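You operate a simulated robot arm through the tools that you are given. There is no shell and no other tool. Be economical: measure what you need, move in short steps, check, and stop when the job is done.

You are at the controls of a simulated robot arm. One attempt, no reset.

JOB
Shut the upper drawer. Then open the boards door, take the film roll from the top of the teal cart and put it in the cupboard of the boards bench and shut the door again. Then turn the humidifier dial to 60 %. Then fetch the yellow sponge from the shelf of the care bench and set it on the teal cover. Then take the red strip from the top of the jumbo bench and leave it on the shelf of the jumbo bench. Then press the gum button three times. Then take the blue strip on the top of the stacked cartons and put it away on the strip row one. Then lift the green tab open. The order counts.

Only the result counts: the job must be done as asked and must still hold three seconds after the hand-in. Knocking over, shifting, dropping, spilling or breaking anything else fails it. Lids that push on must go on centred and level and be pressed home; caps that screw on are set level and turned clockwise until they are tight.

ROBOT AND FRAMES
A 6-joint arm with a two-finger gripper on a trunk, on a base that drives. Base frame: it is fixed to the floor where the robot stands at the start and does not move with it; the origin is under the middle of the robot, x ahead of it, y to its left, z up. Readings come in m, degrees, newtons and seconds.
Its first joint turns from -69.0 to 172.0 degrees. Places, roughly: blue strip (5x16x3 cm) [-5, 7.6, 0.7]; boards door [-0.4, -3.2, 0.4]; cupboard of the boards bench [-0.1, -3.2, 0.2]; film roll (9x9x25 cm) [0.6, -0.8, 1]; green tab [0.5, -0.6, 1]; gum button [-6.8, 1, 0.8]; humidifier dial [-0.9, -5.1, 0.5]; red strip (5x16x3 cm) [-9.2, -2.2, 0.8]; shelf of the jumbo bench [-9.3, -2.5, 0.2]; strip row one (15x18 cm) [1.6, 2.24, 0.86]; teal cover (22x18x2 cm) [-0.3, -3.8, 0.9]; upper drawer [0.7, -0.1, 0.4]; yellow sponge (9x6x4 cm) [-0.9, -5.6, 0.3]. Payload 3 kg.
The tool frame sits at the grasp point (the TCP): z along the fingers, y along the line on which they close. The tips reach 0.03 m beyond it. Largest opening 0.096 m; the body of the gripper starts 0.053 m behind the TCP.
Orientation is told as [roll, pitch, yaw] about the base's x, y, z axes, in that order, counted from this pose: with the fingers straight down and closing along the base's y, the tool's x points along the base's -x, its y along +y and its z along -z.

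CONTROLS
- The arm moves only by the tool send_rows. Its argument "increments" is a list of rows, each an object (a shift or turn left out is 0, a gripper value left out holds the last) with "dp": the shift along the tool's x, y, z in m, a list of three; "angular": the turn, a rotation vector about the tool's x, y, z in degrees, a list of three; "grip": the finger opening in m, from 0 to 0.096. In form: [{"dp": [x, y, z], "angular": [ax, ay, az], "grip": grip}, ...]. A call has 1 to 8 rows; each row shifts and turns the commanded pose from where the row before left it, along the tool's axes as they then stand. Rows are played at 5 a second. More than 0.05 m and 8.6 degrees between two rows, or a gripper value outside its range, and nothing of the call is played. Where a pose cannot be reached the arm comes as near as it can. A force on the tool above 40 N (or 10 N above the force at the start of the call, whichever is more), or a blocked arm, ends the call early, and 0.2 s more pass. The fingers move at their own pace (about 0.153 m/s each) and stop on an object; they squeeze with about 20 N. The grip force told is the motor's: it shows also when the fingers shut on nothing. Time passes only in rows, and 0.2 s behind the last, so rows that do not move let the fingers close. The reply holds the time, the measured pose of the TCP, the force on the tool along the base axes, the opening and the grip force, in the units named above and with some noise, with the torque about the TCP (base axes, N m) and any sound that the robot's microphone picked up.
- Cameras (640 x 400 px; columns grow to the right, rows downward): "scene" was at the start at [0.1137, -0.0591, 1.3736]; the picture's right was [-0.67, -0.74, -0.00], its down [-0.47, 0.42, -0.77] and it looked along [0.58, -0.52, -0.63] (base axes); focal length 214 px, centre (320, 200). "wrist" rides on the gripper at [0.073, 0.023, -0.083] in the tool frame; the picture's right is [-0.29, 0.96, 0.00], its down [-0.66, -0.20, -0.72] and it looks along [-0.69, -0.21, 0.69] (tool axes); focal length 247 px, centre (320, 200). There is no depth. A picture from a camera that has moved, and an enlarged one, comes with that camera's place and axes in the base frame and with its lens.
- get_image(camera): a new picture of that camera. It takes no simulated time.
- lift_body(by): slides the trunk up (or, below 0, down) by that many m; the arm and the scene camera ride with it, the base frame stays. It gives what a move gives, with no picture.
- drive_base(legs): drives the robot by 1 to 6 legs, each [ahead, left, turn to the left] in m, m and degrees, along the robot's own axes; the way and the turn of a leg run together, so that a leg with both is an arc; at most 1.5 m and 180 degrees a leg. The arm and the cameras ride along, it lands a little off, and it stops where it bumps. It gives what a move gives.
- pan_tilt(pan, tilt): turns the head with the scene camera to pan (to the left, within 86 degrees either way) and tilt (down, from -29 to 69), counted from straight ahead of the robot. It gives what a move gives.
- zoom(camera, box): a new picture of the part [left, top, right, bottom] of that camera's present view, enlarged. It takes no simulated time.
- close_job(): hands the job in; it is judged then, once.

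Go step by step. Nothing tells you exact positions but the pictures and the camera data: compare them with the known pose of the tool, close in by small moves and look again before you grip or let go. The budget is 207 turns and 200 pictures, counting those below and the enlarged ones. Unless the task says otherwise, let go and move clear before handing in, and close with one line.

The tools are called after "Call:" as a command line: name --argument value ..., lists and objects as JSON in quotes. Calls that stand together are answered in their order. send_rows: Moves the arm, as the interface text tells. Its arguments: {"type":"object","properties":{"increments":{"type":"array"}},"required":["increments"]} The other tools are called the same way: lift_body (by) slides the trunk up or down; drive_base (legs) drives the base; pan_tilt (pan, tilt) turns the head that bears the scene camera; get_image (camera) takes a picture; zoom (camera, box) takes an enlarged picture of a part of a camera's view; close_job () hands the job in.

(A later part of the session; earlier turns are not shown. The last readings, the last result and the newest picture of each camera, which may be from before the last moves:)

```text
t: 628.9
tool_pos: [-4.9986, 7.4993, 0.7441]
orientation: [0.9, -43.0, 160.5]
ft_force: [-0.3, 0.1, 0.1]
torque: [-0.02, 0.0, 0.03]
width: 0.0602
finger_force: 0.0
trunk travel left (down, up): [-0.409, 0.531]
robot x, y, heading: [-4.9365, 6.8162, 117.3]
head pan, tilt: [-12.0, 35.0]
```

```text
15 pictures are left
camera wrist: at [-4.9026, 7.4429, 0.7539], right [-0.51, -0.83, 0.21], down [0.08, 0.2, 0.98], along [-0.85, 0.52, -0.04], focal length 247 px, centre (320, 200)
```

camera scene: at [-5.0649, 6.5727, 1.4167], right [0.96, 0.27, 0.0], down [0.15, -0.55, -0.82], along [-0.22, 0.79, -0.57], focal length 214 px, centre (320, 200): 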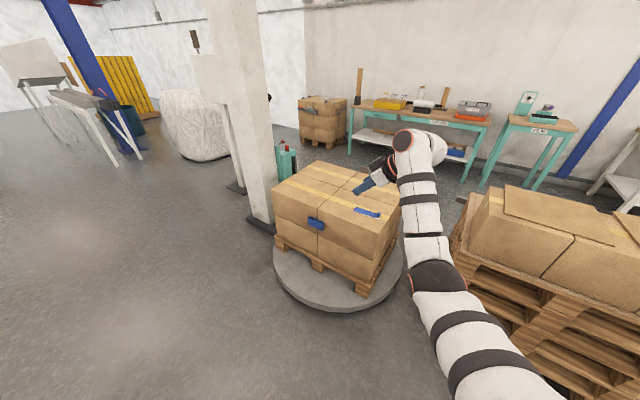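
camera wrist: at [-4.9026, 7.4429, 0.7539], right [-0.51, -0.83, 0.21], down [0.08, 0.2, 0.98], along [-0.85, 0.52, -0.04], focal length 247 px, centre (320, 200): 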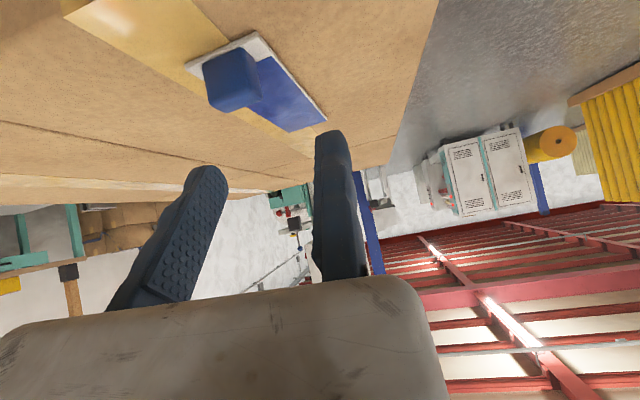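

Triangulated: the block is 2.8 cm ahead, 4.7 cm right, 7.6 cm below the TCP. I'll correct and lower most of the way.

Call:
send_rows --increments '[{"dp": [-0.005, -0.009, 0.0048]}, {"dp": [-0.005, -0.009, 0.0048]}, {}]'

Call:
lift_body --by -0.038

Call:
get_image --camera "wrist"

```text
t: 629.7
tool_pos: [-5.0064, 7.521, 0.7427]
orientation: [0.9, -43.0, 160.4]
ft_force: [-0.1, 1.0, -0.1]
torque: [0.0, 0.0, -0.02]
width: 0.06
finger_force: 0.1
trunk travel left (down, up): [-0.409, 0.531]
robot x, y, heading: [-4.9387, 6.8136, 117.3]
head pan, tilt: [-12.0, 35.0]
```

```text
t: 630.5
tool_pos: [-5.0052, 7.5213, 0.7049]
orientation: [1.0, -43.1, 160.4]
ft_force: [-0.3, 0.4, -0.2]
torque: [0.01, -0.01, 0.01]
width: 0.0601
finger_force: 0.1
trunk travel left (down, up): [-0.371, 0.569]
robot x, y, heading: [-4.9357, 6.82, 117.6]
head pan, tilt: [-12.0, 35.0]
```

```text
14 pictures are left
camera wrist: at [-4.91, 7.4649, 0.715], right [-0.51, -0.83, 0.21], down [0.08, 0.2, 0.98], along [-0.85, 0.52, -0.04], focal length 247 px, centre (320, 200)
```

wrist: 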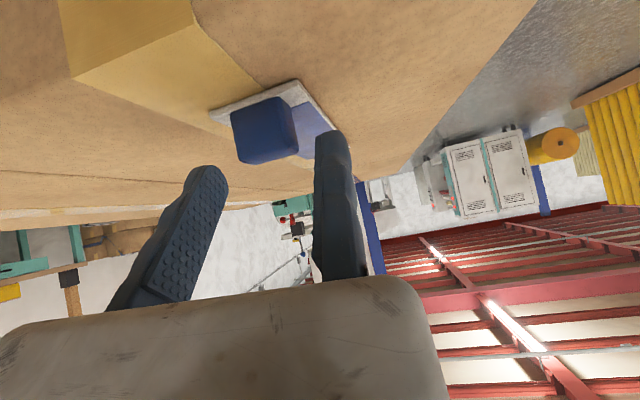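

Well placed. I'll lower 1.6 cm and close on the block.

Call:
lift_body --by -0.015

Call:
send_rows --increments '[{"grip": 0.045}, {"grip": 0.03}, {"grip": 0.01}, {}, {}]'

Call:
lift_body --by 0.15

Call:
get_image --camera "wrist"

```text
t: 631.1
tool_pos: [-5.0056, 7.5211, 0.6911]
orientation: [0.9, -43.0, 160.4]
ft_force: [-0.3, 0.9, 4.5]
torque: [0.04, 0.01, -0.04]
width: 0.0602
finger_force: 0.1
trunk travel left (down, up): [-0.356, 0.584]
robot x, y, heading: [-4.9377, 6.8187, 117.4]
head pan, tilt: [-12.0, 35.0]
```

```text
t: 632.3
tool_pos: [-5.0059, 7.5198, 0.6914]
orientation: [0.7, -43.0, 160.5]
ft_force: [-0.1, -0.5, 7.7]
torque: [0.13, 0.01, 0.07]
width: 0.0271
finger_force: 20.0
trunk travel left (down, up): [-0.356, 0.584]
robot x, y, heading: [-4.9347, 6.8158, 117.5]
head pan, tilt: [-12.0, 35.0]
```

```text
t: 634.1
tool_pos: [-5.0063, 7.5211, 0.8402]
orientation: [0.8, -43.0, 160.3]
ft_force: [0.1, 0.3, 0.0]
torque: [0.0, -0.01, 0.01]
width: 0.0273
finger_force: 20.4
trunk travel left (down, up): [-0.506, 0.434]
robot x, y, heading: [-4.9327, 6.8197, 117.4]
head pan, tilt: [-12.0, 35.0]
```

```text
13 pictures are left
camera wrist: at [-4.9099, 7.4653, 0.8497], right [-0.51, -0.83, 0.21], down [0.08, 0.2, 0.98], along [-0.85, 0.52, -0.04], focal length 247 px, centre (320, 200)
```

wrist: 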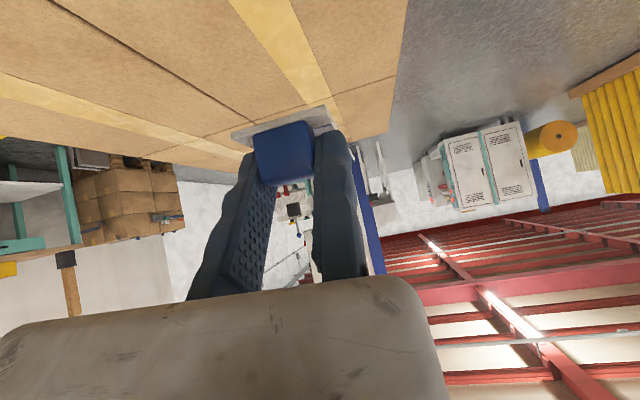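

The blue strip is held. I'll rise, back away and turn towards the strip row at (1.6, 2.24).

Call:
lift_body --by 0.25

Call:
drive_base --legs '[[-0.7, 0, 0], [0, 0, -153]]'

Call:
pan_tilt --pan 0 --tilt 15

Call:
get_image --camera "scene"

```text
t: 636.6
tool_pos: [-5.0057, 7.5222, 1.0896]
orientation: [0.8, -43.0, 160.3]
ft_force: [-0.8, -0.7, -0.8]
torque: [-0.04, -0.03, 0.03]
width: 0.0271
finger_force: 20.2
trunk travel left (down, up): [-0.756, 0.184]
robot x, y, heading: [-4.9352, 6.8234, 117.5]
head pan, tilt: [-12.0, 35.0]
```

```text
t: 646.6
tool_pos: [-4.2063, 5.6327, 1.0891]
orientation: [1.0, -43.0, 9.9]
ft_force: [0.3, 0.3, -0.7]
torque: [0.06, 0.02, -0.01]
width: 0.0274
finger_force: 19.9
trunk travel left (down, up): [-0.756, 0.184]
robot x, y, heading: [-4.6178, 6.2107, -32.9]
head pan, tilt: [-12.0, 35.0]
```

```text
t: 647.5
tool_pos: [-4.2063, 5.6325, 1.0901]
orientation: [0.9, -43.0, 9.8]
ft_force: [0.2, 0.3, -0.6]
torque: [0.01, 0.0, -0.03]
width: 0.0271
finger_force: 20.5
trunk travel left (down, up): [-0.756, 0.184]
robot x, y, heading: [-4.6122, 6.2096, -32.6]
head pan, tilt: [0.0, 15.0]
```

```text
12 pictures are left
camera scene: at [-4.4953, 6.1294, 1.4406], right [-0.54, -0.84, 0.0], down [-0.22, 0.14, -0.97], along [0.81, -0.53, -0.26], focal length 214 px, centre (320, 200)
```

scene: 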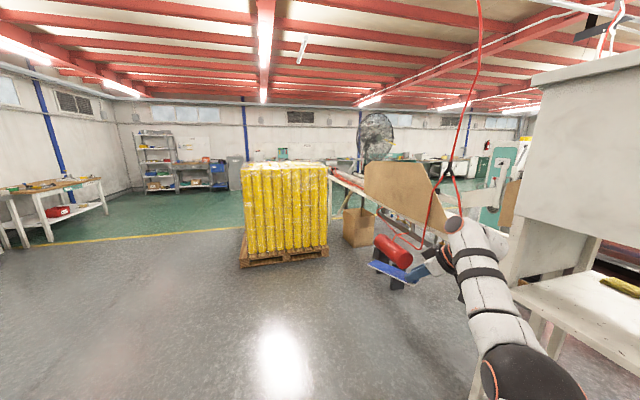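

I'll drive around the yellow pallet on its left (north) side.

Call:
drive_base --legs '[[0, 0, 37], [1.4, 0, 0], [1.4, 0, 0], [1.1, 0, 0], [0, 0, -62]]'

Call:
pan_tilt --pan 5 --tilt 15

Call:
get_image --camera "scene"

```text
t: 670.4
tool_pos: [-0.6322, 5.7804, 1.0905]
orientation: [0.8, -43.0, -13.5]
ft_force: [0.5, -0.8, 0.5]
torque: [0.02, 0.02, 0.04]
width: 0.0267
finger_force: 19.8
trunk travel left (down, up): [-0.756, 0.184]
robot x, y, heading: [-0.7758, 6.4707, -56.5]
head pan, tilt: [0.0, 15.0]
```

```text
t: 671.1
tool_pos: [-0.6319, 5.7805, 1.0892]
orientation: [0.8, -43.1, -13.5]
ft_force: [0.2, -0.6, -0.9]
torque: [0.02, 0.03, -0.02]
width: 0.0275
finger_force: 19.9
trunk travel left (down, up): [-0.756, 0.184]
robot x, y, heading: [-0.78, 6.4723, -56.6]
head pan, tilt: [5.0, 15.0]
```

```text
11 pictures are left
camera scene: at [-0.6925, 6.355, 1.4406], right [-0.78, -0.62, 0.0], down [-0.16, 0.2, -0.97], along [0.6, -0.75, -0.26], focal length 214 px, centre (320, 200)
```

scene: 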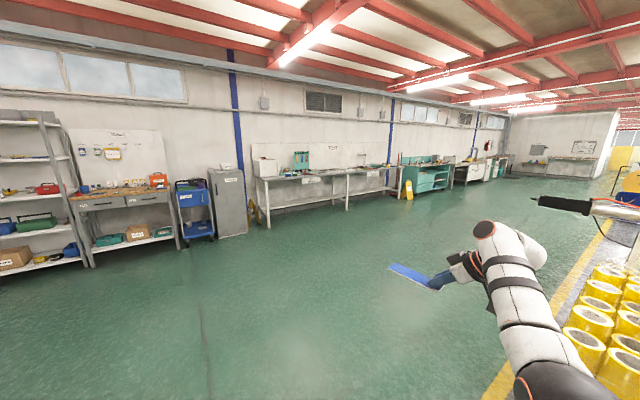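

Open floor ahead; the strip row is on the long grey bench left of the teal cart. I'll drive there, straighten the tool yaw and face the bench.

Call:
drive_base --legs '[[0, 0, -15], [1.4, 0, 0], [1.4, 0, 0], [1.1, 0, 0], [0, 0, 59]]'

Call:
send_rows --increments '[{"angular": [4.8, 0, 5.2]}, {"angular": [4.8, 0, 5.2]}, {"angular": [4.8, 0, 5.2]}, {"angular": [4.8, 0, 5.2]}, {"angular": [4.8, 0, 5.2]}, {"angular": [4.8, 0, 5.2]}, {}]'

Call:
pan_tilt --pan -15 --tilt 30

Call:
get_image --camera "scene"

```text
t: 693.5
tool_pos: [0.9196, 2.321, 1.0904]
orientation: [0.9, -43.0, 29.1]
ft_force: [-0.3, 0.6, -0.1]
torque: [0.01, 0.01, -0.03]
width: 0.0271
finger_force: 20.9
trunk travel left (down, up): [-0.756, 0.184]
robot x, y, heading: [0.3428, 2.7281, -13.6]
head pan, tilt: [5.0, 15.0]
```

```text
t: 695.1
tool_pos: [0.9166, 2.3219, 1.0901]
orientation: [1.0, -42.4, -13.4]
ft_force: [0.2, -0.3, -0.9]
torque: [-0.01, 0.08, -0.02]
width: 0.027
finger_force: 20.2
trunk travel left (down, up): [-0.756, 0.184]
robot x, y, heading: [0.3406, 2.7324, -13.5]
head pan, tilt: [5.0, 15.0]
```

```text
t: 695.9
tool_pos: [0.9175, 2.3218, 1.0903]
orientation: [0.8, -42.4, -13.2]
ft_force: [-0.3, 0.6, -1.1]
torque: [0.0, 0.03, -0.03]
width: 0.027
finger_force: 20.3
trunk travel left (down, up): [-0.756, 0.184]
robot x, y, heading: [0.3398, 2.7314, -13.4]
head pan, tilt: [-15.0, 30.0]
```

```text
10 pictures are left
camera scene: at [0.4705, 2.6737, 1.4165], right [-0.48, -0.88, 0.0], down [-0.44, 0.24, -0.87], along [0.76, -0.41, -0.5], focal length 214 px, centre (320, 200)
```

scene: 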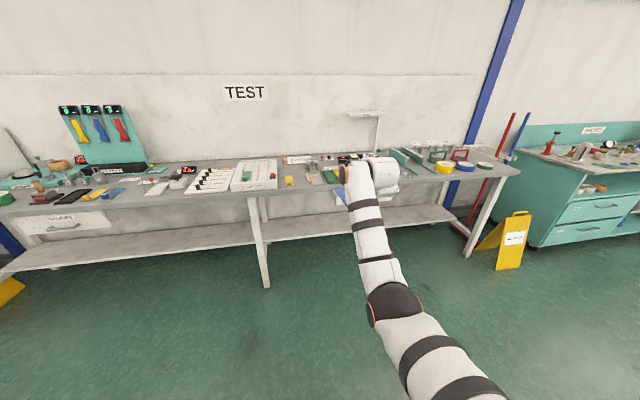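

Call:
zoom --camera "scene" --box '[230, 145, 350, 205]'

```text
5.33 times, centred on (290, 175) of scene
camera zoom: at [0.4705, 2.6737, 1.4165], right [-0.48, -0.88, 0.0], down [-0.44, 0.24, -0.87], along [0.76, -0.41, -0.5], focal length 1144 px, centre (480, 333)
```

zoom: 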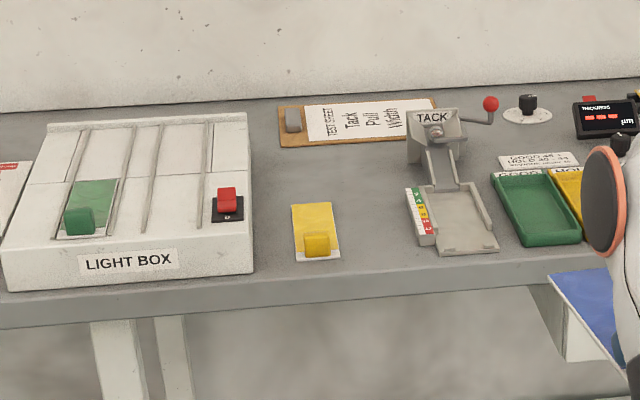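

Row one is the spot beside the yellow strip on the bench, near (1.60, 2.21), axis heading -17°. I'll align and bring the blue strip above it, parallel to the yellow one.

Call:
drive_base --legs '[[0, 0, -3.8], [0.63, 0.149, 0]]'

Call:
lift_body --by -0.15

Call:
get_image --camera "wrist"

Call:
zoom --camera "scene" --box '[240, 120, 440, 240]'

```text
t: 700.0
tool_pos: [1.5385, 2.2316, 1.0907]
orientation: [0.9, -42.4, -17.2]
ft_force: [0.0, -0.9, 0.0]
torque: [0.02, 0.04, 0.0]
width: 0.0271
finger_force: 19.8
trunk travel left (down, up): [-0.756, 0.184]
robot x, y, heading: [0.9909, 2.6805, -17.7]
head pan, tilt: [-15.0, 30.0]
```

```text
t: 701.7
tool_pos: [1.5385, 2.2335, 0.9398]
orientation: [0.8, -42.6, -17.3]
ft_force: [0.3, -0.5, -1.0]
torque: [0.01, 0.05, -0.01]
width: 0.027
finger_force: 20.1
trunk travel left (down, up): [-0.606, 0.334]
robot x, y, heading: [0.9923, 2.6833, -17.6]
head pan, tilt: [-15.0, 30.0]
```

```text
8 pictures are left
camera wrist: at [1.4378, 2.2867, 0.9508], right [0.48, 0.85, 0.21], down [-0.06, -0.2, 0.98], along [0.87, -0.48, -0.05], focal length 247 px, centre (320, 200)
```

wrist: 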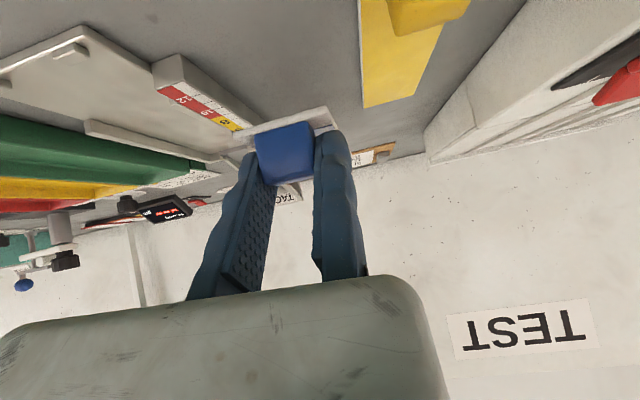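

```text
3.20 times, centred on (340, 180) of scene
camera zoom: at [1.1161, 2.6154, 1.2665], right [-0.54, -0.84, 0.0], down [-0.42, 0.27, -0.87], along [0.73, -0.47, -0.5], focal length 686 px, centre (256, 264)
```

zoom: 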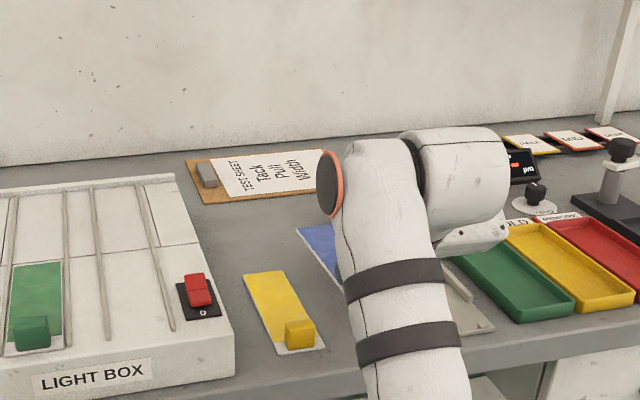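

The blue strip sits centrally between the yellow strip and the tack tester. I'll pull back 1 cm and lower to contact.

Call:
send_rows --increments '[{"dp": [0.0074, 0.003, -0.0068]}, {}]'

Call:
lift_body --by -0.038

Call:
lift_body --by -0.008

Call:
lift_body --by -0.006

```text
t: 702.3
tool_pos: [1.5305, 2.2396, 0.9396]
orientation: [0.9, -42.5, -17.4]
ft_force: [-0.1, -0.8, -0.5]
torque: [0.0, 0.03, 0.0]
width: 0.027
finger_force: 20.2
trunk travel left (down, up): [-0.606, 0.334]
robot x, y, heading: [0.9896, 2.6844, -17.5]
head pan, tilt: [-15.0, 30.0]
```

```text
t: 703.1
tool_pos: [1.53, 2.2401, 0.9015]
orientation: [0.8, -42.5, -17.3]
ft_force: [0.1, -0.5, 0.4]
torque: [0.02, 0.05, 0.01]
width: 0.027
finger_force: 20.0
trunk travel left (down, up): [-0.568, 0.372]
robot x, y, heading: [0.9919, 2.6798, -17.7]
head pan, tilt: [-15.0, 30.0]
```

```text
t: 703.7
tool_pos: [1.529, 2.2391, 0.8957]
orientation: [0.8, -42.6, -17.2]
ft_force: [1.2, -0.7, 3.5]
torque: [-0.29, -0.59, -0.02]
width: 0.0271
finger_force: 20.2
trunk travel left (down, up): [-0.56, 0.38]
robot x, y, heading: [0.9915, 2.6804, -17.7]
head pan, tilt: [-15.0, 30.0]
```

```text
t: 704.3
tool_pos: [1.5281, 2.2404, 0.8932]
orientation: [0.6, -43.0, -17.1]
ft_force: [6.8, -5.4, 22.5]
torque: [-0.53, -0.04, 0.14]
width: 0.0274
finger_force: 19.6
trunk travel left (down, up): [-0.554, 0.386]
robot x, y, heading: [0.9897, 2.6796, -17.6]
head pan, tilt: [-15.0, 30.0]
```

Contact with the bench. I'll ease off, open just a little and lift straight up.

Call:
lift_body --by 0.003

Call:
send_rows --increments '[{"grip": 0.032}, {"dp": [0, 0.002, 0], "grip": 0.035}, {}]'

Call:
lift_body --by 0.18

Call:
get_image --camera "wrist"

```text
t: 704.8
tool_pos: [1.529, 2.2408, 0.8935]
orientation: [0.8, -42.7, -17.3]
ft_force: [3.3, -3.5, 17.2]
torque: [-0.61, -0.42, 0.04]
width: 0.0272
finger_force: 20.3
trunk travel left (down, up): [-0.557, 0.383]
robot x, y, heading: [0.9954, 2.6811, -17.6]
head pan, tilt: [-15.0, 30.0]
```

```text
t: 705.6
tool_pos: [1.5278, 2.2419, 0.8924]
orientation: [0.9, -42.6, -17.1]
ft_force: [1.1, 1.8, 14.8]
torque: [-0.36, -0.05, 0.06]
width: 0.0311
finger_force: 0.0
trunk travel left (down, up): [-0.557, 0.383]
robot x, y, heading: [0.9944, 2.6817, -17.5]
head pan, tilt: [-15.0, 30.0]
```

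```text
t: 707.6
tool_pos: [1.5305, 2.2407, 1.0703]
orientation: [0.9, -42.4, -17.2]
ft_force: [-0.3, 0.6, -0.1]
torque: [0.0, -0.01, -0.01]
width: 0.0351
finger_force: 0.0
trunk travel left (down, up): [-0.737, 0.203]
robot x, y, heading: [0.9872, 2.6786, -17.7]
head pan, tilt: [-15.0, 30.0]
```

```text
6 pictures are left
camera wrist: at [1.4304, 2.2944, 1.0817], right [0.48, 0.85, 0.21], down [-0.06, -0.2, 0.98], along [0.87, -0.48, -0.05], focal length 247 px, centre (320, 200)
```

wrist: 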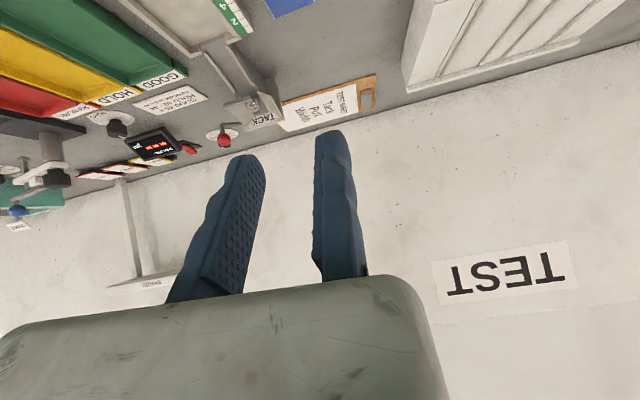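

The blue strip lies in row one. Last, the green tab on the tape dispenser of the teal cart: I'll back off, strafe over to the cart and take a close look.

Call:
drive_base --legs '[[-0.5, 0, 0], [0, -1.5, 0], [0, -1.5, 0]]'

Call:
pan_tilt --pan -17 --tilt 30

Call:
zoom --camera "scene" --box '[260, 110, 400, 220]'

```text
t: 724.9
tool_pos: [0.1519, -0.5288, 1.0714]
orientation: [0.9, -42.5, -16.4]
ft_force: [0.4, 0.4, -1.2]
torque: [0.02, 0.02, 0.02]
width: 0.035
finger_force: 0.2
trunk travel left (down, up): [-0.737, 0.203]
robot x, y, heading: [-0.3957, -0.0944, -16.7]
head pan, tilt: [-15.0, 30.0]
```

```text
t: 725.5
tool_pos: [0.1514, -0.5295, 1.0715]
orientation: [0.9, -42.5, -16.4]
ft_force: [0.2, 0.7, -0.3]
torque: [0.0, -0.01, 0.0]
width: 0.0349
finger_force: 0.1
trunk travel left (down, up): [-0.737, 0.203]
robot x, y, heading: [-0.3939, -0.0991, -16.5]
head pan, tilt: [-17.0, 30.0]
```

```text
3.64 times, centred on (330, 165) of scene
camera zoom: at [-0.2706, -0.1635, 1.3974], right [-0.56, -0.83, 0.0], down [-0.42, 0.28, -0.87], along [0.72, -0.48, -0.5], focal length 780 px, centre (284, 327)
```

zoom: 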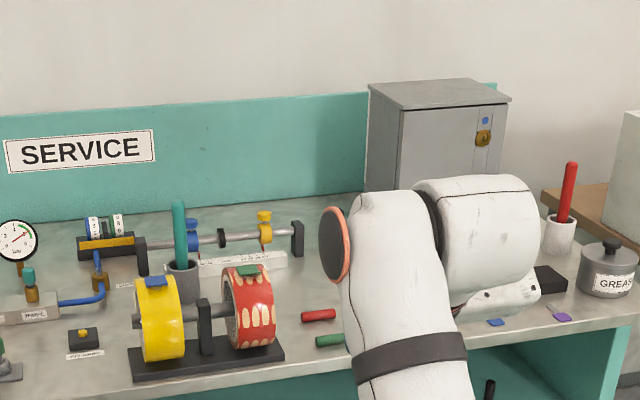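

The green tab is on top of the red reel at about (0.495, -0.618, 0.967). I'll zoom tight to see how it's hinged.

Call:
zoom --camera "scene" --box '[298, 176, 324, 192]'

```text
16.00 times, centred on (311, 184) of scene
camera zoom: at [-0.2706, -0.1635, 1.3974], right [-0.56, -0.83, 0.0], down [-0.42, 0.28, -0.87], along [0.72, -0.48, -0.5], focal length 3432 px, centre (464, 456)
```

zoom: 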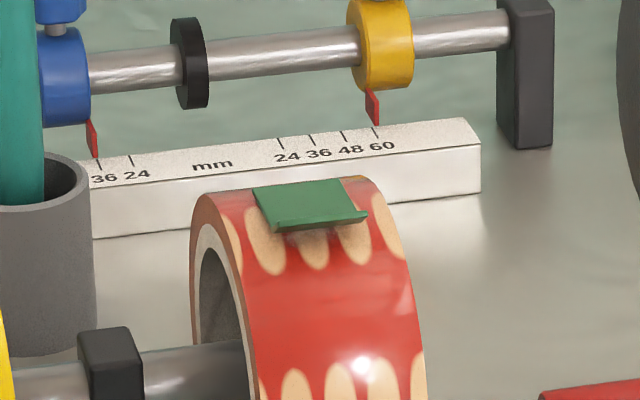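

The tab is a flat plate hinged at its back, its front lip standing off the reel. I'll get one thin finger (rolled so the fixed finger is underneath) pointing slightly upward to slip under the lip and lift. First I'll orient the tool.

Call:
send_rows --increments '[{"angular": [0, -8, 0], "grip": 0.09}, {"angular": [0, -8, 0]}, {"angular": [0, -8, 0]}, {"angular": [0, -8, 0]}, {"angular": [0, -8, 0]}, {"angular": [0, -8, 0]}, {"angular": [0, -8, 0]}, {"angular": [0, -5, 0]}]'

Call:
send_rows --increments '[{"angular": [0, 0, -8.2]}, {"angular": [0, 0, -8.2]}, {"angular": [0, 0, -8.2]}, {"angular": [0, 0, -8.2]}, {"angular": [0, 0, -8.2]}, {"angular": [0, 0, -8.2]}, {}]'

Call:
send_rows --increments '[{"angular": [0, 0, -8.2]}, {"angular": [0, 0, -8.2]}, {"angular": [0, 0, -8.2]}, {"angular": [0, 0, -8.2]}, {"angular": [0, 0, -8]}, {}]'

```text
t: 727.3
tool_pos: [0.1507, -0.5294, 1.0708]
orientation: [177.1, -76.4, 167.0]
ft_force: [-0.1, 0.0, 0.0]
torque: [0.01, -0.03, -0.02]
width: 0.09
finger_force: 0.1
trunk travel left (down, up): [-0.737, 0.203]
robot x, y, heading: [-0.3974, -0.0993, -16.6]
head pan, tilt: [-17.0, 30.0]
```

```text
t: 728.9
tool_pos: [0.1514, -0.5279, 1.0708]
orientation: [-107.8, -40.0, 85.5]
ft_force: [-0.3, 0.9, 0.6]
torque: [0.01, 0.0, -0.01]
width: 0.09
finger_force: 0.0
trunk travel left (down, up): [-0.737, 0.203]
robot x, y, heading: [-0.3943, -0.0993, -17.1]
head pan, tilt: [-17.0, 30.0]
```

```text
t: 730.3
tool_pos: [0.1504, -0.5296, 1.0708]
orientation: [-103.5, -0.6, 74.2]
ft_force: [0.1, 0.2, -0.1]
torque: [0.0, 0.0, 0.02]
width: 0.09
finger_force: 0.1
trunk travel left (down, up): [-0.737, 0.203]
robot x, y, heading: [-0.3915, -0.0977, -16.8]
head pan, tilt: [-17.0, 30.0]
```

All orientations reached: pointing forward and 13° up, fixed finger underneath. Now to a spot just in front of the lip, and a wrist look.

Call:
lift_body --by -0.125

Call:
drive_base --legs '[[0.275, 0.008, 0]]'

Call:
get_image --camera "wrist"

```text
t: 731.9
tool_pos: [0.1511, -0.5286, 0.9457]
orientation: [-103.5, -0.7, 74.1]
ft_force: [-0.4, 0.9, 0.7]
torque: [0.01, 0.0, 0.02]
width: 0.0901
finger_force: 0.1
trunk travel left (down, up): [-0.612, 0.328]
robot x, y, heading: [-0.3951, -0.097, -17.0]
head pan, tilt: [-17.0, 30.0]
```

```text
t: 733.8
tool_pos: [0.4227, -0.6019, 0.9447]
orientation: [-103.4, -0.7, 74.2]
ft_force: [-0.1, 0.0, 0.1]
torque: [0.0, -0.04, 0.02]
width: 0.09
finger_force: 0.1
trunk travel left (down, up): [-0.612, 0.328]
robot x, y, heading: [-0.1209, -0.1705, -16.7]
head pan, tilt: [-17.0, 30.0]
```

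```text
3 pictures are left
camera wrist: at [0.3285, -0.6512, 0.9015], right [0.3, 0.23, -0.93], down [-0.54, 0.84, 0.04], along [0.79, 0.49, 0.37], focal length 247 px, centre (320, 200)
```

wrist: 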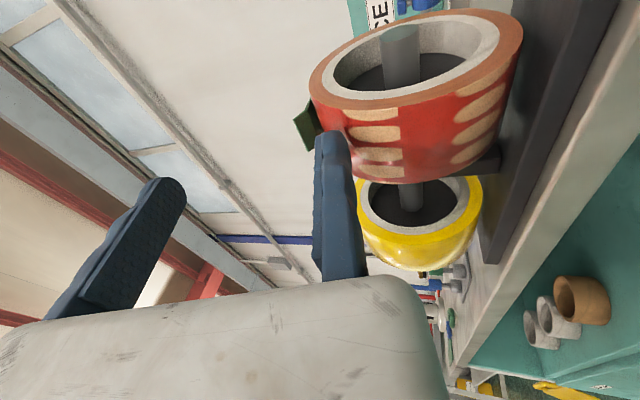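

The gap under the lip is too thin for a finger. Instead I'll grip the tab by its two side edges from above and swing it up. I'll back off, rise, and re-orient the tool (roll back, pitch -27°).

Call:
drive_base --legs '[[-0.12, 0, 0]]'

Call:
lift_body --by 0.12

Call:
send_rows --increments '[{"angular": [0, 0, 8.5], "grip": 0.05}, {"angular": [0, 0, 8.5]}, {"angular": [0, 0, 8.5]}, {"angular": [0, 0, 8.5]}, {"angular": [0, 0, 8.5]}, {"angular": [0, 0, 8.5]}, {"angular": [0, 0, 8.5]}, {"angular": [0, 0, 8.5]}]'

Call:
send_rows --increments '[{"angular": [0, 0, 8.5]}, {"angular": [0, 0, 8.5]}, {"angular": [0, 0, 4.5]}, {"angular": [0, 8.5, 0]}, {"angular": [0, 8.5, 0]}, {"angular": [0, 8.5, 0]}, {"angular": [0, 8.5, 0]}, {"angular": [0, 8.5, 0]}]'

Call:
send_rows --increments '[{"angular": [0, 8.5, 0]}, {"angular": [0, 8.5, 0]}, {"angular": [0, 8.5, 0]}, {"angular": [0, 8.5, 0]}, {}]'

```text
t: 735.1
tool_pos: [0.3038, -0.5657, 0.9463]
orientation: [-103.6, -0.7, 74.1]
ft_force: [-1.2, 0.4, 1.0]
torque: [0.01, -0.02, -0.02]
width: 0.0898
finger_force: 0.1
trunk travel left (down, up): [-0.612, 0.328]
robot x, y, heading: [-0.2435, -0.1301, -16.7]
head pan, tilt: [-17.0, 30.0]
```

```text
t: 736.6
tool_pos: [0.3041, -0.5672, 1.0655]
orientation: [-103.4, -0.8, 74.2]
ft_force: [-0.3, 0.1, 0.2]
torque: [0.0, -0.01, -0.02]
width: 0.0897
finger_force: 0.1
trunk travel left (down, up): [-0.732, 0.208]
robot x, y, heading: [-0.2392, -0.1351, -16.8]
head pan, tilt: [-17.0, 30.0]
```

```text
t: 738.4
tool_pos: [0.3045, -0.5672, 1.0656]
orientation: [-123.5, -65.1, 105.1]
ft_force: [-0.9, 0.0, 0.2]
torque: [0.01, -0.01, -0.01]
width: 0.05
finger_force: 0.0
trunk travel left (down, up): [-0.732, 0.208]
robot x, y, heading: [-0.2437, -0.1345, -17.0]
head pan, tilt: [-17.0, 30.0]
```

```text
t: 740.2
tool_pos: [0.3043, -0.5653, 1.0663]
orientation: [0.2, -60.8, -16.2]
ft_force: [0.0, 0.7, -0.3]
torque: [-0.01, 0.0, -0.03]
width: 0.0502
finger_force: 0.1
trunk travel left (down, up): [-0.732, 0.208]
robot x, y, heading: [-0.2382, -0.133, -16.6]
head pan, tilt: [-17.0, 30.0]
```

```text
t: 741.4
tool_pos: [0.3046, -0.5655, 1.0662]
orientation: [0.3, -26.9, -16.0]
ft_force: [0.4, 0.3, 0.8]
torque: [0.03, 0.0, 0.0]
width: 0.0499
finger_force: 0.1
trunk travel left (down, up): [-0.732, 0.208]
robot x, y, heading: [-0.2404, -0.1363, -16.8]
head pan, tilt: [-17.0, 30.0]
```

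Call:
drive_base --legs '[[0.163, 0.033, 0]]'

Call:
lift_body --by -0.036

Call:
get_image --camera "wrist"

```text
t: 742.8
tool_pos: [0.4693, -0.5806, 1.0652]
orientation: [0.2, -27.0, -15.9]
ft_force: [-0.2, 0.6, -0.4]
torque: [0.0, 0.01, 0.0]
width: 0.05
finger_force: 0.0
trunk travel left (down, up): [-0.732, 0.208]
robot x, y, heading: [-0.0736, -0.1479, -16.7]
head pan, tilt: [-17.0, 30.0]
```

```text
t: 743.6
tool_pos: [0.4708, -0.5818, 1.0298]
orientation: [0.1, -27.0, -16.0]
ft_force: [-0.3, -0.6, 0.3]
torque: [-0.01, 0.06, -0.02]
width: 0.05
finger_force: 0.0
trunk travel left (down, up): [-0.696, 0.244]
robot x, y, heading: [-0.0745, -0.149, -16.7]
head pan, tilt: [-17.0, 30.0]
```

```text
2 pictures are left
camera wrist: at [0.3761, -0.5306, 1.0694], right [0.51, 0.85, 0.14], down [0.19, -0.27, 0.94], along [0.84, -0.46, -0.3], focal length 247 px, centre (320, 200)
```

wrist: 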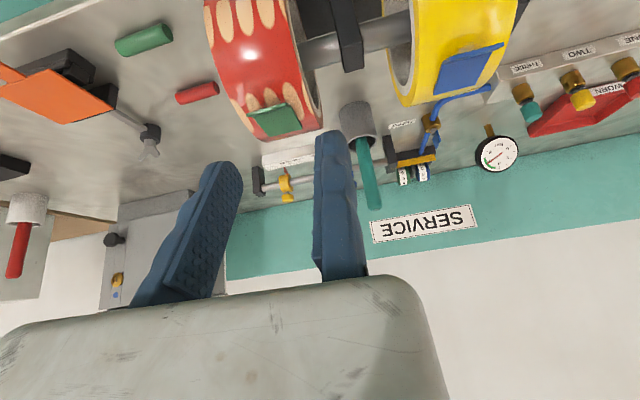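

Laterally centred on the tab (y≈-0.026), lip 1 cm ahead. I'll descend until the tips touch the reel beside it.

Call:
lift_body --by -0.03

Call:
lift_body --by -0.004

Call:
lift_body --by -0.003

Call:
lift_body --by -0.003

```text
t: 744.4
tool_pos: [0.4701, -0.5817, 0.9994]
orientation: [0.2, -27.0, -16.0]
ft_force: [0.5, 0.4, 0.4]
torque: [0.01, 0.01, 0.01]
width: 0.0497
finger_force: 0.1
trunk travel left (down, up): [-0.666, 0.274]
robot x, y, heading: [-0.0768, -0.1504, -16.7]
head pan, tilt: [-17.0, 30.0]
```

```text
t: 744.9
tool_pos: [0.4703, -0.5806, 0.9958]
orientation: [0.2, -26.9, -16.0]
ft_force: [0.0, -0.4, 0.7]
torque: [0.05, 0.02, -0.01]
width: 0.0497
finger_force: 0.0
trunk travel left (down, up): [-0.662, 0.278]
robot x, y, heading: [-0.0722, -0.1533, -17.1]
head pan, tilt: [-17.0, 30.0]
```

```text
t: 745.4
tool_pos: [0.4709, -0.5811, 0.9921]
orientation: [0.1, -27.0, -16.1]
ft_force: [-0.3, -0.1, 0.4]
torque: [-0.01, 0.01, 0.06]
width: 0.05
finger_force: 0.1
trunk travel left (down, up): [-0.659, 0.281]
robot x, y, heading: [-0.0752, -0.1501, -16.8]
head pan, tilt: [-17.0, 30.0]
```

```text
t: 746.0
tool_pos: [0.47, -0.5814, 0.9893]
orientation: [0.2, -27.0, -16.1]
ft_force: [0.5, 0.0, -0.3]
torque: [0.01, 0.01, 0.01]
width: 0.0502
finger_force: 0.1
trunk travel left (down, up): [-0.656, 0.284]
robot x, y, heading: [-0.0761, -0.1497, -16.8]
head pan, tilt: [-17.0, 30.0]
```

No contact: at 50 mm opening the fingers straddle the whole reel. I'll rise, narrow to 36 mm centred on the tab, and descend again.

Call:
lift_body --by 0.022

Call:
send_rows --increments '[{"dp": [0, -0.008, 0], "grip": 0.036}, {}, {}]'

Call:
lift_body --by -0.012

Call:
lift_body --by -0.003

Call:
lift_body --by -0.003

Call:
lift_body --by -0.003

```text
t: 746.6
tool_pos: [0.4701, -0.5816, 1.0118]
orientation: [0.2, -26.9, -16.1]
ft_force: [-0.2, -0.9, 0.7]
torque: [0.01, -0.05, 0.0]
width: 0.05
finger_force: 0.1
trunk travel left (down, up): [-0.678, 0.262]
robot x, y, heading: [-0.0709, -0.1507, -16.9]
head pan, tilt: [-17.0, 30.0]
```

```text
t: 747.4
tool_pos: [0.467, -0.5905, 1.012]
orientation: [0.2, -26.9, -16.0]
ft_force: [-0.2, 0.2, -0.2]
torque: [0.01, 0.01, -0.02]
width: 0.0357
finger_force: 0.0
trunk travel left (down, up): [-0.678, 0.262]
robot x, y, heading: [-0.0746, -0.1523, -16.6]
head pan, tilt: [-17.0, 30.0]
```

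```text
t: 748.0
tool_pos: [0.4666, -0.587, 0.9985]
orientation: [0.3, -27.0, -16.0]
ft_force: [-0.4, 0.4, -0.1]
torque: [0.0, 0.03, 0.01]
width: 0.0358
finger_force: 0.0
trunk travel left (down, up): [-0.666, 0.274]
robot x, y, heading: [-0.0762, -0.1481, -16.5]
head pan, tilt: [-17.0, 30.0]
```

```text
t: 748.6
tool_pos: [0.4685, -0.5889, 0.9962]
orientation: [0.2, -27.0, -16.0]
ft_force: [-0.4, -0.4, -0.1]
torque: [0.04, 0.01, -0.02]
width: 0.036
finger_force: 0.0
trunk travel left (down, up): [-0.663, 0.277]
robot x, y, heading: [-0.0769, -0.1486, -16.5]
head pan, tilt: [-17.0, 30.0]
```

```text
t: 749.1
tool_pos: [0.4683, -0.5891, 0.9937]
orientation: [0.2, -27.0, -15.9]
ft_force: [0.2, -0.2, 0.1]
torque: [0.0, 0.0, -0.04]
width: 0.0359
finger_force: 0.0
trunk travel left (down, up): [-0.66, 0.28]
robot x, y, heading: [-0.0754, -0.1499, -16.3]
head pan, tilt: [-17.0, 30.0]
```

```text
t: 749.6
tool_pos: [0.4686, -0.5895, 0.9907]
orientation: [0.2, -26.9, -16.0]
ft_force: [1.2, -0.2, -0.2]
torque: [-0.04, 0.0, 0.0]
width: 0.036
finger_force: 0.1
trunk travel left (down, up): [-0.657, 0.283]
robot x, y, heading: [-0.0773, -0.1509, -16.8]
head pan, tilt: [-17.0, 30.0]
```

Call:
lift_body --by -0.003

Call:
lift_body --by -0.003

Call:
get_image --camera "wrist"

```text
t: 750.1
tool_pos: [0.4683, -0.5884, 0.9882]
orientation: [0.1, -27.0, -16.0]
ft_force: [0.1, 0.5, -0.2]
torque: [0.01, 0.0, -0.02]
width: 0.0358
finger_force: 0.1
trunk travel left (down, up): [-0.654, 0.286]
robot x, y, heading: [-0.079, -0.1515, -16.9]
head pan, tilt: [-17.0, 30.0]
```

```text
t: 750.6
tool_pos: [0.4674, -0.5885, 0.9855]
orientation: [0.3, -27.0, -15.9]
ft_force: [0.5, 1.0, 1.0]
torque: [0.0, -0.02, -0.03]
width: 0.0364
finger_force: 0.1
trunk travel left (down, up): [-0.651, 0.289]
robot x, y, heading: [-0.0758, -0.1496, -16.9]
head pan, tilt: [-17.0, 30.0]
```

```text
1 pictures are left
camera wrist: at [0.374, -0.5383, 1.0245], right [0.51, 0.85, 0.14], down [0.19, -0.27, 0.94], along [0.84, -0.46, -0.3], focal length 247 px, centre (320, 200)
```

wrist: 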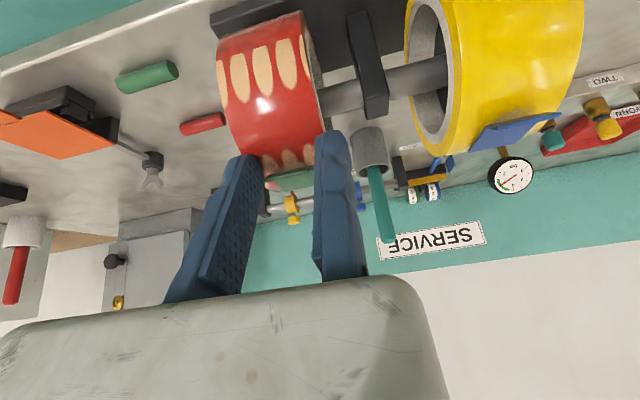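

The pads flank the tab's edges without touching the reel. I'll close on the tab.

Call:
send_rows --increments '[{"grip": 0.03}, {"grip": 0.02}, {"grip": 0.01}, {}, {}]'

```text
t: 751.8
tool_pos: [0.4653, -0.5936, 0.9844]
orientation: [0.4, -27.2, -16.1]
ft_force: [-0.8, -17.4, 6.7]
torque: [-0.57, -0.08, -0.25]
width: 0.0293
finger_force: 17.0
trunk travel left (down, up): [-0.651, 0.289]
robot x, y, heading: [-0.0746, -0.1535, -16.4]
head pan, tilt: [-17.0, 30.0]
```

Only the moving finger bears so far; I'll shift right until both grip.

Call:
send_rows --increments '[{"dp": [0, -0.004, 0], "grip": 0.0}, {"dp": [0, -0.003, 0]}, {}, {}]'

```text
t: 752.8
tool_pos: [0.465, -0.5964, 0.9853]
orientation: [0.3, -27.0, -16.1]
ft_force: [0.6, -8.1, 5.4]
torque: [-0.32, -0.18, -0.42]
width: 0.0259
finger_force: 44.7
trunk travel left (down, up): [-0.651, 0.289]
robot x, y, heading: [-0.0754, -0.1486, -16.8]
head pan, tilt: [-17.0, 30.0]
```

Both fingers hold the tab (26 mm). I'll swing it up about its rear hinge in an arc.

Call:
send_rows --increments '[{"dp": [-0.005, 0, -0.0066]}, {"dp": [-0.007, 0, -0.0045]}, {}]'

Call:
send_rows --increments '[{"dp": [-0.0082, 0, -0.0019]}, {"dp": [-0.0082, 0, 0.001]}, {}]'

```text
t: 753.6
tool_pos: [0.4708, -0.5979, 0.9969]
orientation: [0.5, -26.3, -15.9]
ft_force: [-11.4, 6.8, -25.1]
torque: [0.48, 1.38, -0.53]
width: 0.026
finger_force: 44.7
trunk travel left (down, up): [-0.651, 0.289]
robot x, y, heading: [-0.0757, -0.1505, -16.9]
head pan, tilt: [-17.0, 30.0]
```

```text
t: 754.4
tool_pos: [0.4794, -0.6017, 1.0087]
orientation: [0.2, -26.5, -16.1]
ft_force: [-23.0, 11.8, -17.1]
torque: [0.55, 1.57, -0.56]
width: 0.0259
finger_force: 45.1
trunk travel left (down, up): [-0.651, 0.289]
robot x, y, heading: [-0.0722, -0.15, -16.8]
head pan, tilt: [-17.0, 30.0]
```

It's turning with some resistance. I'll carry it on past vertical.

Call:
send_rows --increments '[{"dp": [-0.006, 0, 0.005]}, {"dp": [-0.005, 0, 0.0071]}, {}]'

```text
t: 755.2
tool_pos: [0.4787, -0.5996, 1.009]
orientation: [0.1, -27.5, -16.0]
ft_force: [-17.3, 3.0, 4.1]
torque: [-0.25, 0.69, -0.36]
width: 0.0254
finger_force: 45.4
out of reach, approached as far as the arm can: row 1, 2
trunk travel left (down, up): [-0.651, 0.289]
robot x, y, heading: [-0.0748, -0.149, -17.0]
head pan, tilt: [-17.0, 30.0]
```

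The arm is at its reach; I'll push on with the base by 1.6 cm.

Call:
drive_base --legs '[[0.018, 0, 0]]'

Call:
drive_base --legs '[[0.012, 0, 0]]'

```text
t: 756.0
tool_pos: [0.4994, -0.6037, 1.0059]
orientation: [0.3, -27.2, -16.0]
ft_force: [-1.0, -0.6, -0.5]
torque: [-0.02, 0.0, -0.02]
width: 0.0
finger_force: 33.3
trunk travel left (down, up): [-0.651, 0.289]
robot x, y, heading: [-0.0599, -0.1574, -16.7]
head pan, tilt: [-17.0, 30.0]
```

```text
t: 756.8
tool_pos: [0.5145, -0.6093, 1.0036]
orientation: [0.2, -27.1, -15.9]
ft_force: [-0.4, -0.1, 0.2]
torque: [0.01, 0.01, -0.02]
width: 0.0001
finger_force: 33.2
trunk travel left (down, up): [-0.651, 0.289]
robot x, y, heading: [-0.0435, -0.1606, -16.8]
head pan, tilt: [-17.0, 30.0]
```

The tab slipped out of the grip as I pushed it over. I'll rise straight up, back off, and use the last picture to see how it stands.

Call:
lift_body --by 0.14

Call:
drive_base --legs '[[-0.3, 0, 0]]'

Call:
pan_tilt --pan -19 --tilt 35

Call:
zoom --camera "scene" --box '[270, 140, 360, 200]'

```text
t: 758.4
tool_pos: [0.5123, -0.6083, 1.1425]
orientation: [0.2, -27.2, -16.0]
ft_force: [-0.3, -0.1, 0.6]
torque: [-0.01, 0.02, 0.01]
width: 0.0
finger_force: 33.6
trunk travel left (down, up): [-0.791, 0.149]
robot x, y, heading: [-0.0459, -0.1581, -16.9]
head pan, tilt: [-17.0, 30.0]
```

```text
t: 760.5
tool_pos: [0.2224, -0.5206, 1.1428]
orientation: [0.2, -27.0, -15.8]
ft_force: [-0.1, -0.4, 0.0]
torque: [-0.01, -0.02, -0.01]
width: 0.0
finger_force: 33.1
trunk travel left (down, up): [-0.791, 0.149]
robot x, y, heading: [-0.3366, -0.0677, -16.5]
head pan, tilt: [-17.0, 30.0]
```

```text
t: 761.2
tool_pos: [0.2206, -0.5202, 1.1438]
orientation: [0.2, -27.1, -16.0]
ft_force: [-0.6, 0.9, 0.5]
torque: [0.0, -0.06, 0.03]
width: 0.0
finger_force: 33.0
trunk travel left (down, up): [-0.791, 0.149]
robot x, y, heading: [-0.3367, -0.074, -16.7]
head pan, tilt: [-19.0, 35.0]
```

```text
6.67 times, centred on (315, 170) of scene
camera zoom: at [-0.2191, -0.1381, 1.4437], right [-0.58, -0.81, 0.0], down [-0.47, 0.33, -0.82], along [0.67, -0.48, -0.57], focal length 1430 px, centre (353, 400)
```

zoom: 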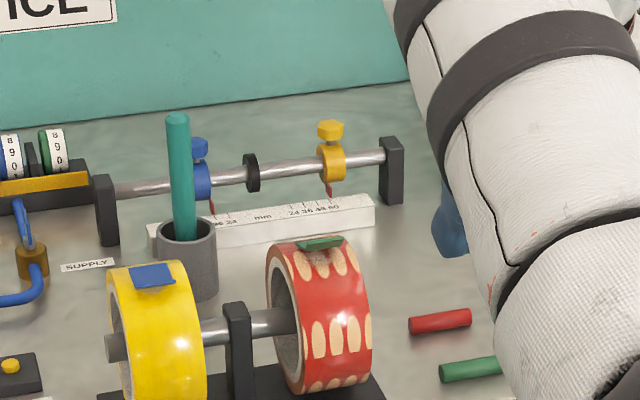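

The tab looks swung back off its seat, but the view is nearly edge-on. To be sure, I'll sweep the closed fingertips forward just above the reel top, which pushes a half-open tab fully over and passes harmlessly above an open one.

Call:
drive_base --legs '[[0.225, -0.016, 0]]'

Call:
lift_body --by -0.136

```text
t: 762.9
tool_pos: [0.4226, -0.6078, 1.1446]
orientation: [0.2, -27.2, -16.5]
ft_force: [-0.2, 0.3, 0.7]
torque: [0.01, -0.01, 0.01]
width: 0.0
finger_force: 33.3
trunk travel left (down, up): [-0.791, 0.149]
robot x, y, heading: [-0.1347, -0.1518, -17.8]
head pan, tilt: [-19.0, 35.0]
```

```text
t: 764.5
tool_pos: [0.4229, -0.6074, 1.0061]
orientation: [0.3, -27.1, -16.6]
ft_force: [0.1, 0.5, -0.1]
torque: [-0.03, -0.02, 0.0]
width: 0.0
finger_force: 32.6
trunk travel left (down, up): [-0.655, 0.285]
robot x, y, heading: [-0.1309, -0.1512, -17.5]
head pan, tilt: [-19.0, 35.0]
```

Nine millimetres too far right; I'll correct, sweep forward 8.5 cm, then rise and back off.

Call:
drive_base --legs '[[0, 0.011, 0], [0.045, 0.001, 0]]'

Call:
drive_base --legs '[[0.042, 0.001, 0]]'

```text
t: 765.8
tool_pos: [0.4677, -0.6106, 1.0076]
orientation: [0.2, -27.1, -16.7]
ft_force: [0.6, 0.2, 0.3]
torque: [0.01, -0.01, 0.0]
width: 0.0001
finger_force: 32.9
trunk travel left (down, up): [-0.655, 0.285]
robot x, y, heading: [-0.0855, -0.1534, -17.4]
head pan, tilt: [-19.0, 35.0]
```

```text
t: 766.6
tool_pos: [0.508, -0.6207, 1.0074]
orientation: [0.1, -27.1, -16.7]
ft_force: [0.5, 0.3, -0.1]
torque: [0.0, 0.0, -0.01]
width: 0.0
finger_force: 33.1
trunk travel left (down, up): [-0.655, 0.285]
robot x, y, heading: [-0.0448, -0.1641, -17.5]
head pan, tilt: [-19.0, 35.0]
```

No resistance. I'll probe the tab's former seat by touch: if it is open, the tip should reach down to the bare reel at TCP z≈0.985.

Call:
lift_body --by 0.06

Call:
drive_base --legs '[[-0.05, 0, 0]]'

Call:
lift_body --by -0.067

Call:
lift_body --by -0.005

Call:
lift_body --by -0.004

Call:
lift_body --by -0.003

```text
t: 767.6
tool_pos: [0.5076, -0.6212, 1.0674]
orientation: [0.2, -27.1, -16.7]
ft_force: [-0.2, -0.3, 0.8]
torque: [0.02, 0.03, -0.02]
width: 0.0001
finger_force: 33.2
trunk travel left (down, up): [-0.715, 0.225]
robot x, y, heading: [-0.0463, -0.1662, -17.5]
head pan, tilt: [-19.0, 35.0]
```

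```text
t: 768.5
tool_pos: [0.4606, -0.6071, 1.0669]
orientation: [0.2, -27.1, -16.6]
ft_force: [-0.7, 0.5, 0.3]
torque: [0.02, -0.02, 0.0]
width: 0.0001
finger_force: 33.2
trunk travel left (down, up): [-0.715, 0.225]
robot x, y, heading: [-0.0935, -0.1566, -17.7]
head pan, tilt: [-19.0, 35.0]
```

```text
t: 769.6
tool_pos: [0.4614, -0.606, 1.0013]
orientation: [0.2, -27.1, -16.6]
ft_force: [1.2, 0.2, 0.3]
torque: [0.0, 0.01, 0.01]
width: 0.0
finger_force: 33.2
trunk travel left (down, up): [-0.648, 0.292]
robot x, y, heading: [-0.0919, -0.1516, -17.4]
head pan, tilt: [-19.0, 35.0]
```

```text
t: 770.1
tool_pos: [0.4586, -0.6048, 0.999]
orientation: [0.1, -27.4, -16.6]
ft_force: [-1.0, 0.3, 11.7]
torque: [-0.09, -0.17, -0.02]
width: 0.0001
finger_force: 32.7
trunk travel left (down, up): [-0.643, 0.297]
robot x, y, heading: [-0.0924, -0.1525, -17.3]
head pan, tilt: [-19.0, 35.0]
```

```text
t: 770.7
tool_pos: [0.4578, -0.6039, 0.9975]
orientation: [0.1, -27.6, -16.6]
ft_force: [-1.5, -0.4, 23.1]
torque: [-0.2, -0.32, -0.01]
width: 0.006
finger_force: 33.6
trunk travel left (down, up): [-0.639, 0.301]
robot x, y, heading: [-0.0966, -0.1515, -17.7]
head pan, tilt: [-19.0, 35.0]
```

```text
t: 771.2
tool_pos: [0.4546, -0.6039, 0.9964]
orientation: [0.0, -27.8, -16.6]
ft_force: [-3.3, -2.1, 31.2]
torque: [-0.25, -0.44, -0.05]
width: 0.006
finger_force: 33.3
trunk travel left (down, up): [-0.636, 0.304]
robot x, y, heading: [-0.0908, -0.1501, -17.4]
head pan, tilt: [-19.0, 35.0]
```

The touch shows the tab back on its seat, standing about 1.3 cm off the reel at its lip, so a finger does fit under it. I'll rise, back off, and take the horizontal, rolled posture again to lift it from beneath.

Call:
lift_body --by 0.11

Call:
drive_base --legs '[[-0.14, 0, 0]]'

Call:
send_rows --increments '[{"angular": [0, -8.5, 0], "grip": 0.09}, {"angular": [0, -8.5, 0]}, {"angular": [0, -8.5, 0]}, {"angular": [0, -8.5, 0]}, {"angular": [0, -8.5, 0]}, {"angular": [0, -8.5, 0]}, {"angular": [0, -8.5, 0]}, {"angular": [0, -8.5, 0]}]'

Call:
send_rows --increments '[{"angular": [0, -7, 0]}, {"angular": [0, 0, -8.5]}, {"angular": [0, 0, -8.5]}, {"angular": [0, 0, -8.5]}, {"angular": [0, 0, -8.5]}, {"angular": [0, 0, -8.5]}, {"angular": [0, 0, -8.5]}, {"angular": [0, 0, -8.5]}]'

Call:
send_rows --increments '[{"angular": [0, 0, -8.5]}, {"angular": [0, 0, -8.5]}, {"angular": [0, 0, -8.5]}, {"angular": [0, 0, -5]}, {}]'

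```text
t: 772.6
tool_pos: [0.4602, -0.6068, 1.0986]
orientation: [0.1, -27.1, -16.6]
ft_force: [-0.1, 0.2, 0.6]
torque: [-0.01, -0.01, -0.01]
width: 0.0001
finger_force: 33.4
trunk travel left (down, up): [-0.746, 0.194]
robot x, y, heading: [-0.0978, -0.1501, -17.4]
head pan, tilt: [-19.0, 35.0]
```

```text
t: 774.0
tool_pos: [0.3269, -0.5659, 1.0986]
orientation: [0.2, -27.1, -16.7]
ft_force: [0.0, 0.2, -0.9]
torque: [0.0, -0.01, -0.01]
width: 0.0
finger_force: 33.3
trunk travel left (down, up): [-0.746, 0.194]
robot x, y, heading: [-0.229, -0.1073, -17.4]
head pan, tilt: [-19.0, 35.0]
```

```text
t: 775.8
tool_pos: [0.3275, -0.5669, 1.0979]
orientation: [178.2, -84.7, 165.0]
ft_force: [-0.5, 0.0, 0.3]
torque: [0.01, -0.01, -0.03]
width: 0.0902
finger_force: 0.0
trunk travel left (down, up): [-0.746, 0.194]
robot x, y, heading: [-0.2247, -0.1082, -17.7]
head pan, tilt: [-19.0, 35.0]
```

```text
t: 777.5
tool_pos: [0.3268, -0.5644, 1.0981]
orientation: [-104.1, -29.8, 80.4]
ft_force: [-0.1, -0.4, 0.2]
torque: [-0.02, 0.03, -0.01]
width: 0.09
finger_force: 0.1
trunk travel left (down, up): [-0.746, 0.194]
robot x, y, heading: [-0.2278, -0.1085, -17.4]
head pan, tilt: [-19.0, 35.0]
```

```text
t: 778.8
tool_pos: [0.3251, -0.5643, 1.0974]
orientation: [-102.1, -0.1, 73.4]
ft_force: [0.5, 0.1, 0.7]
torque: [-0.01, -0.02, 0.01]
width: 0.0898
finger_force: 0.1
trunk travel left (down, up): [-0.746, 0.194]
robot x, y, heading: [-0.2279, -0.1078, -17.3]
head pan, tilt: [-19.0, 35.0]
```

Posture reached. Now lower to lip-underside height in front of the reel and advance to just short of the lip.

Call:
lift_body --by -0.142

Call:
drive_base --legs '[[0.108, -0.001, 0]]'

Call:
send_rows --increments '[{"dp": [0, 0.0015, 0.007]}, {"dp": [0, 0.0015, 0.007]}, {}]'

```text
t: 780.4
tool_pos: [0.3257, -0.564, 0.9565]
orientation: [-102.0, -0.2, 73.4]
ft_force: [-0.2, 0.2, -0.3]
torque: [0.01, 0.01, 0.0]
width: 0.0903
finger_force: 0.1
trunk travel left (down, up): [-0.604, 0.336]
robot x, y, heading: [-0.2251, -0.1021, -17.5]
head pan, tilt: [-19.0, 35.0]
```

```text
t: 781.6
tool_pos: [0.4279, -0.6001, 0.9562]
orientation: [-102.0, -0.2, 73.3]
ft_force: [1.6, -0.6, -0.1]
torque: [-0.02, 0.01, -0.02]
width: 0.0901
finger_force: 0.1
trunk travel left (down, up): [-0.604, 0.336]
robot x, y, heading: [-0.1277, -0.1388, -17.5]
head pan, tilt: [-19.0, 35.0]
```

```text
t: 782.4
tool_pos: [0.4404, -0.6015, 0.9577]
orientation: [-102.4, -0.2, 73.3]
ft_force: [-5.6, 1.5, 3.5]
torque: [-0.06, -0.09, -0.07]
width: 0.0899
finger_force: 0.0
trunk travel left (down, up): [-0.604, 0.336]
robot x, y, heading: [-0.1248, -0.1431, -17.7]
head pan, tilt: [-19.0, 35.0]
```

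The finger touches the reel just below the lip. I'll back off, tilt the finger to 45° upward so that it follows the reel's curve, and then slide it up under the lip.

Call:
send_rows --increments '[{"dp": [0, 0.0203, -0.039]}, {"angular": [8.3, 0, 0]}, {"angular": [8.3, 0, 0]}, {"angular": [8.3, 0, 0]}, {"angular": [8.2, 0, 0]}, {}]'

```text
t: 783.8
tool_pos: [0.3944, -0.634, 0.9178]
orientation: [-118.4, -4.4, 63.5]
ft_force: [-0.1, 0.4, 0.2]
torque: [-0.02, 0.03, 0.01]
width: 0.0901
finger_force: 0.0
out of reach, approached as far as the arm can: row 3, 4, 5
trunk travel left (down, up): [-0.604, 0.336]
robot x, y, heading: [-0.1232, -0.1422, -17.5]
head pan, tilt: [-19.0, 35.0]
```

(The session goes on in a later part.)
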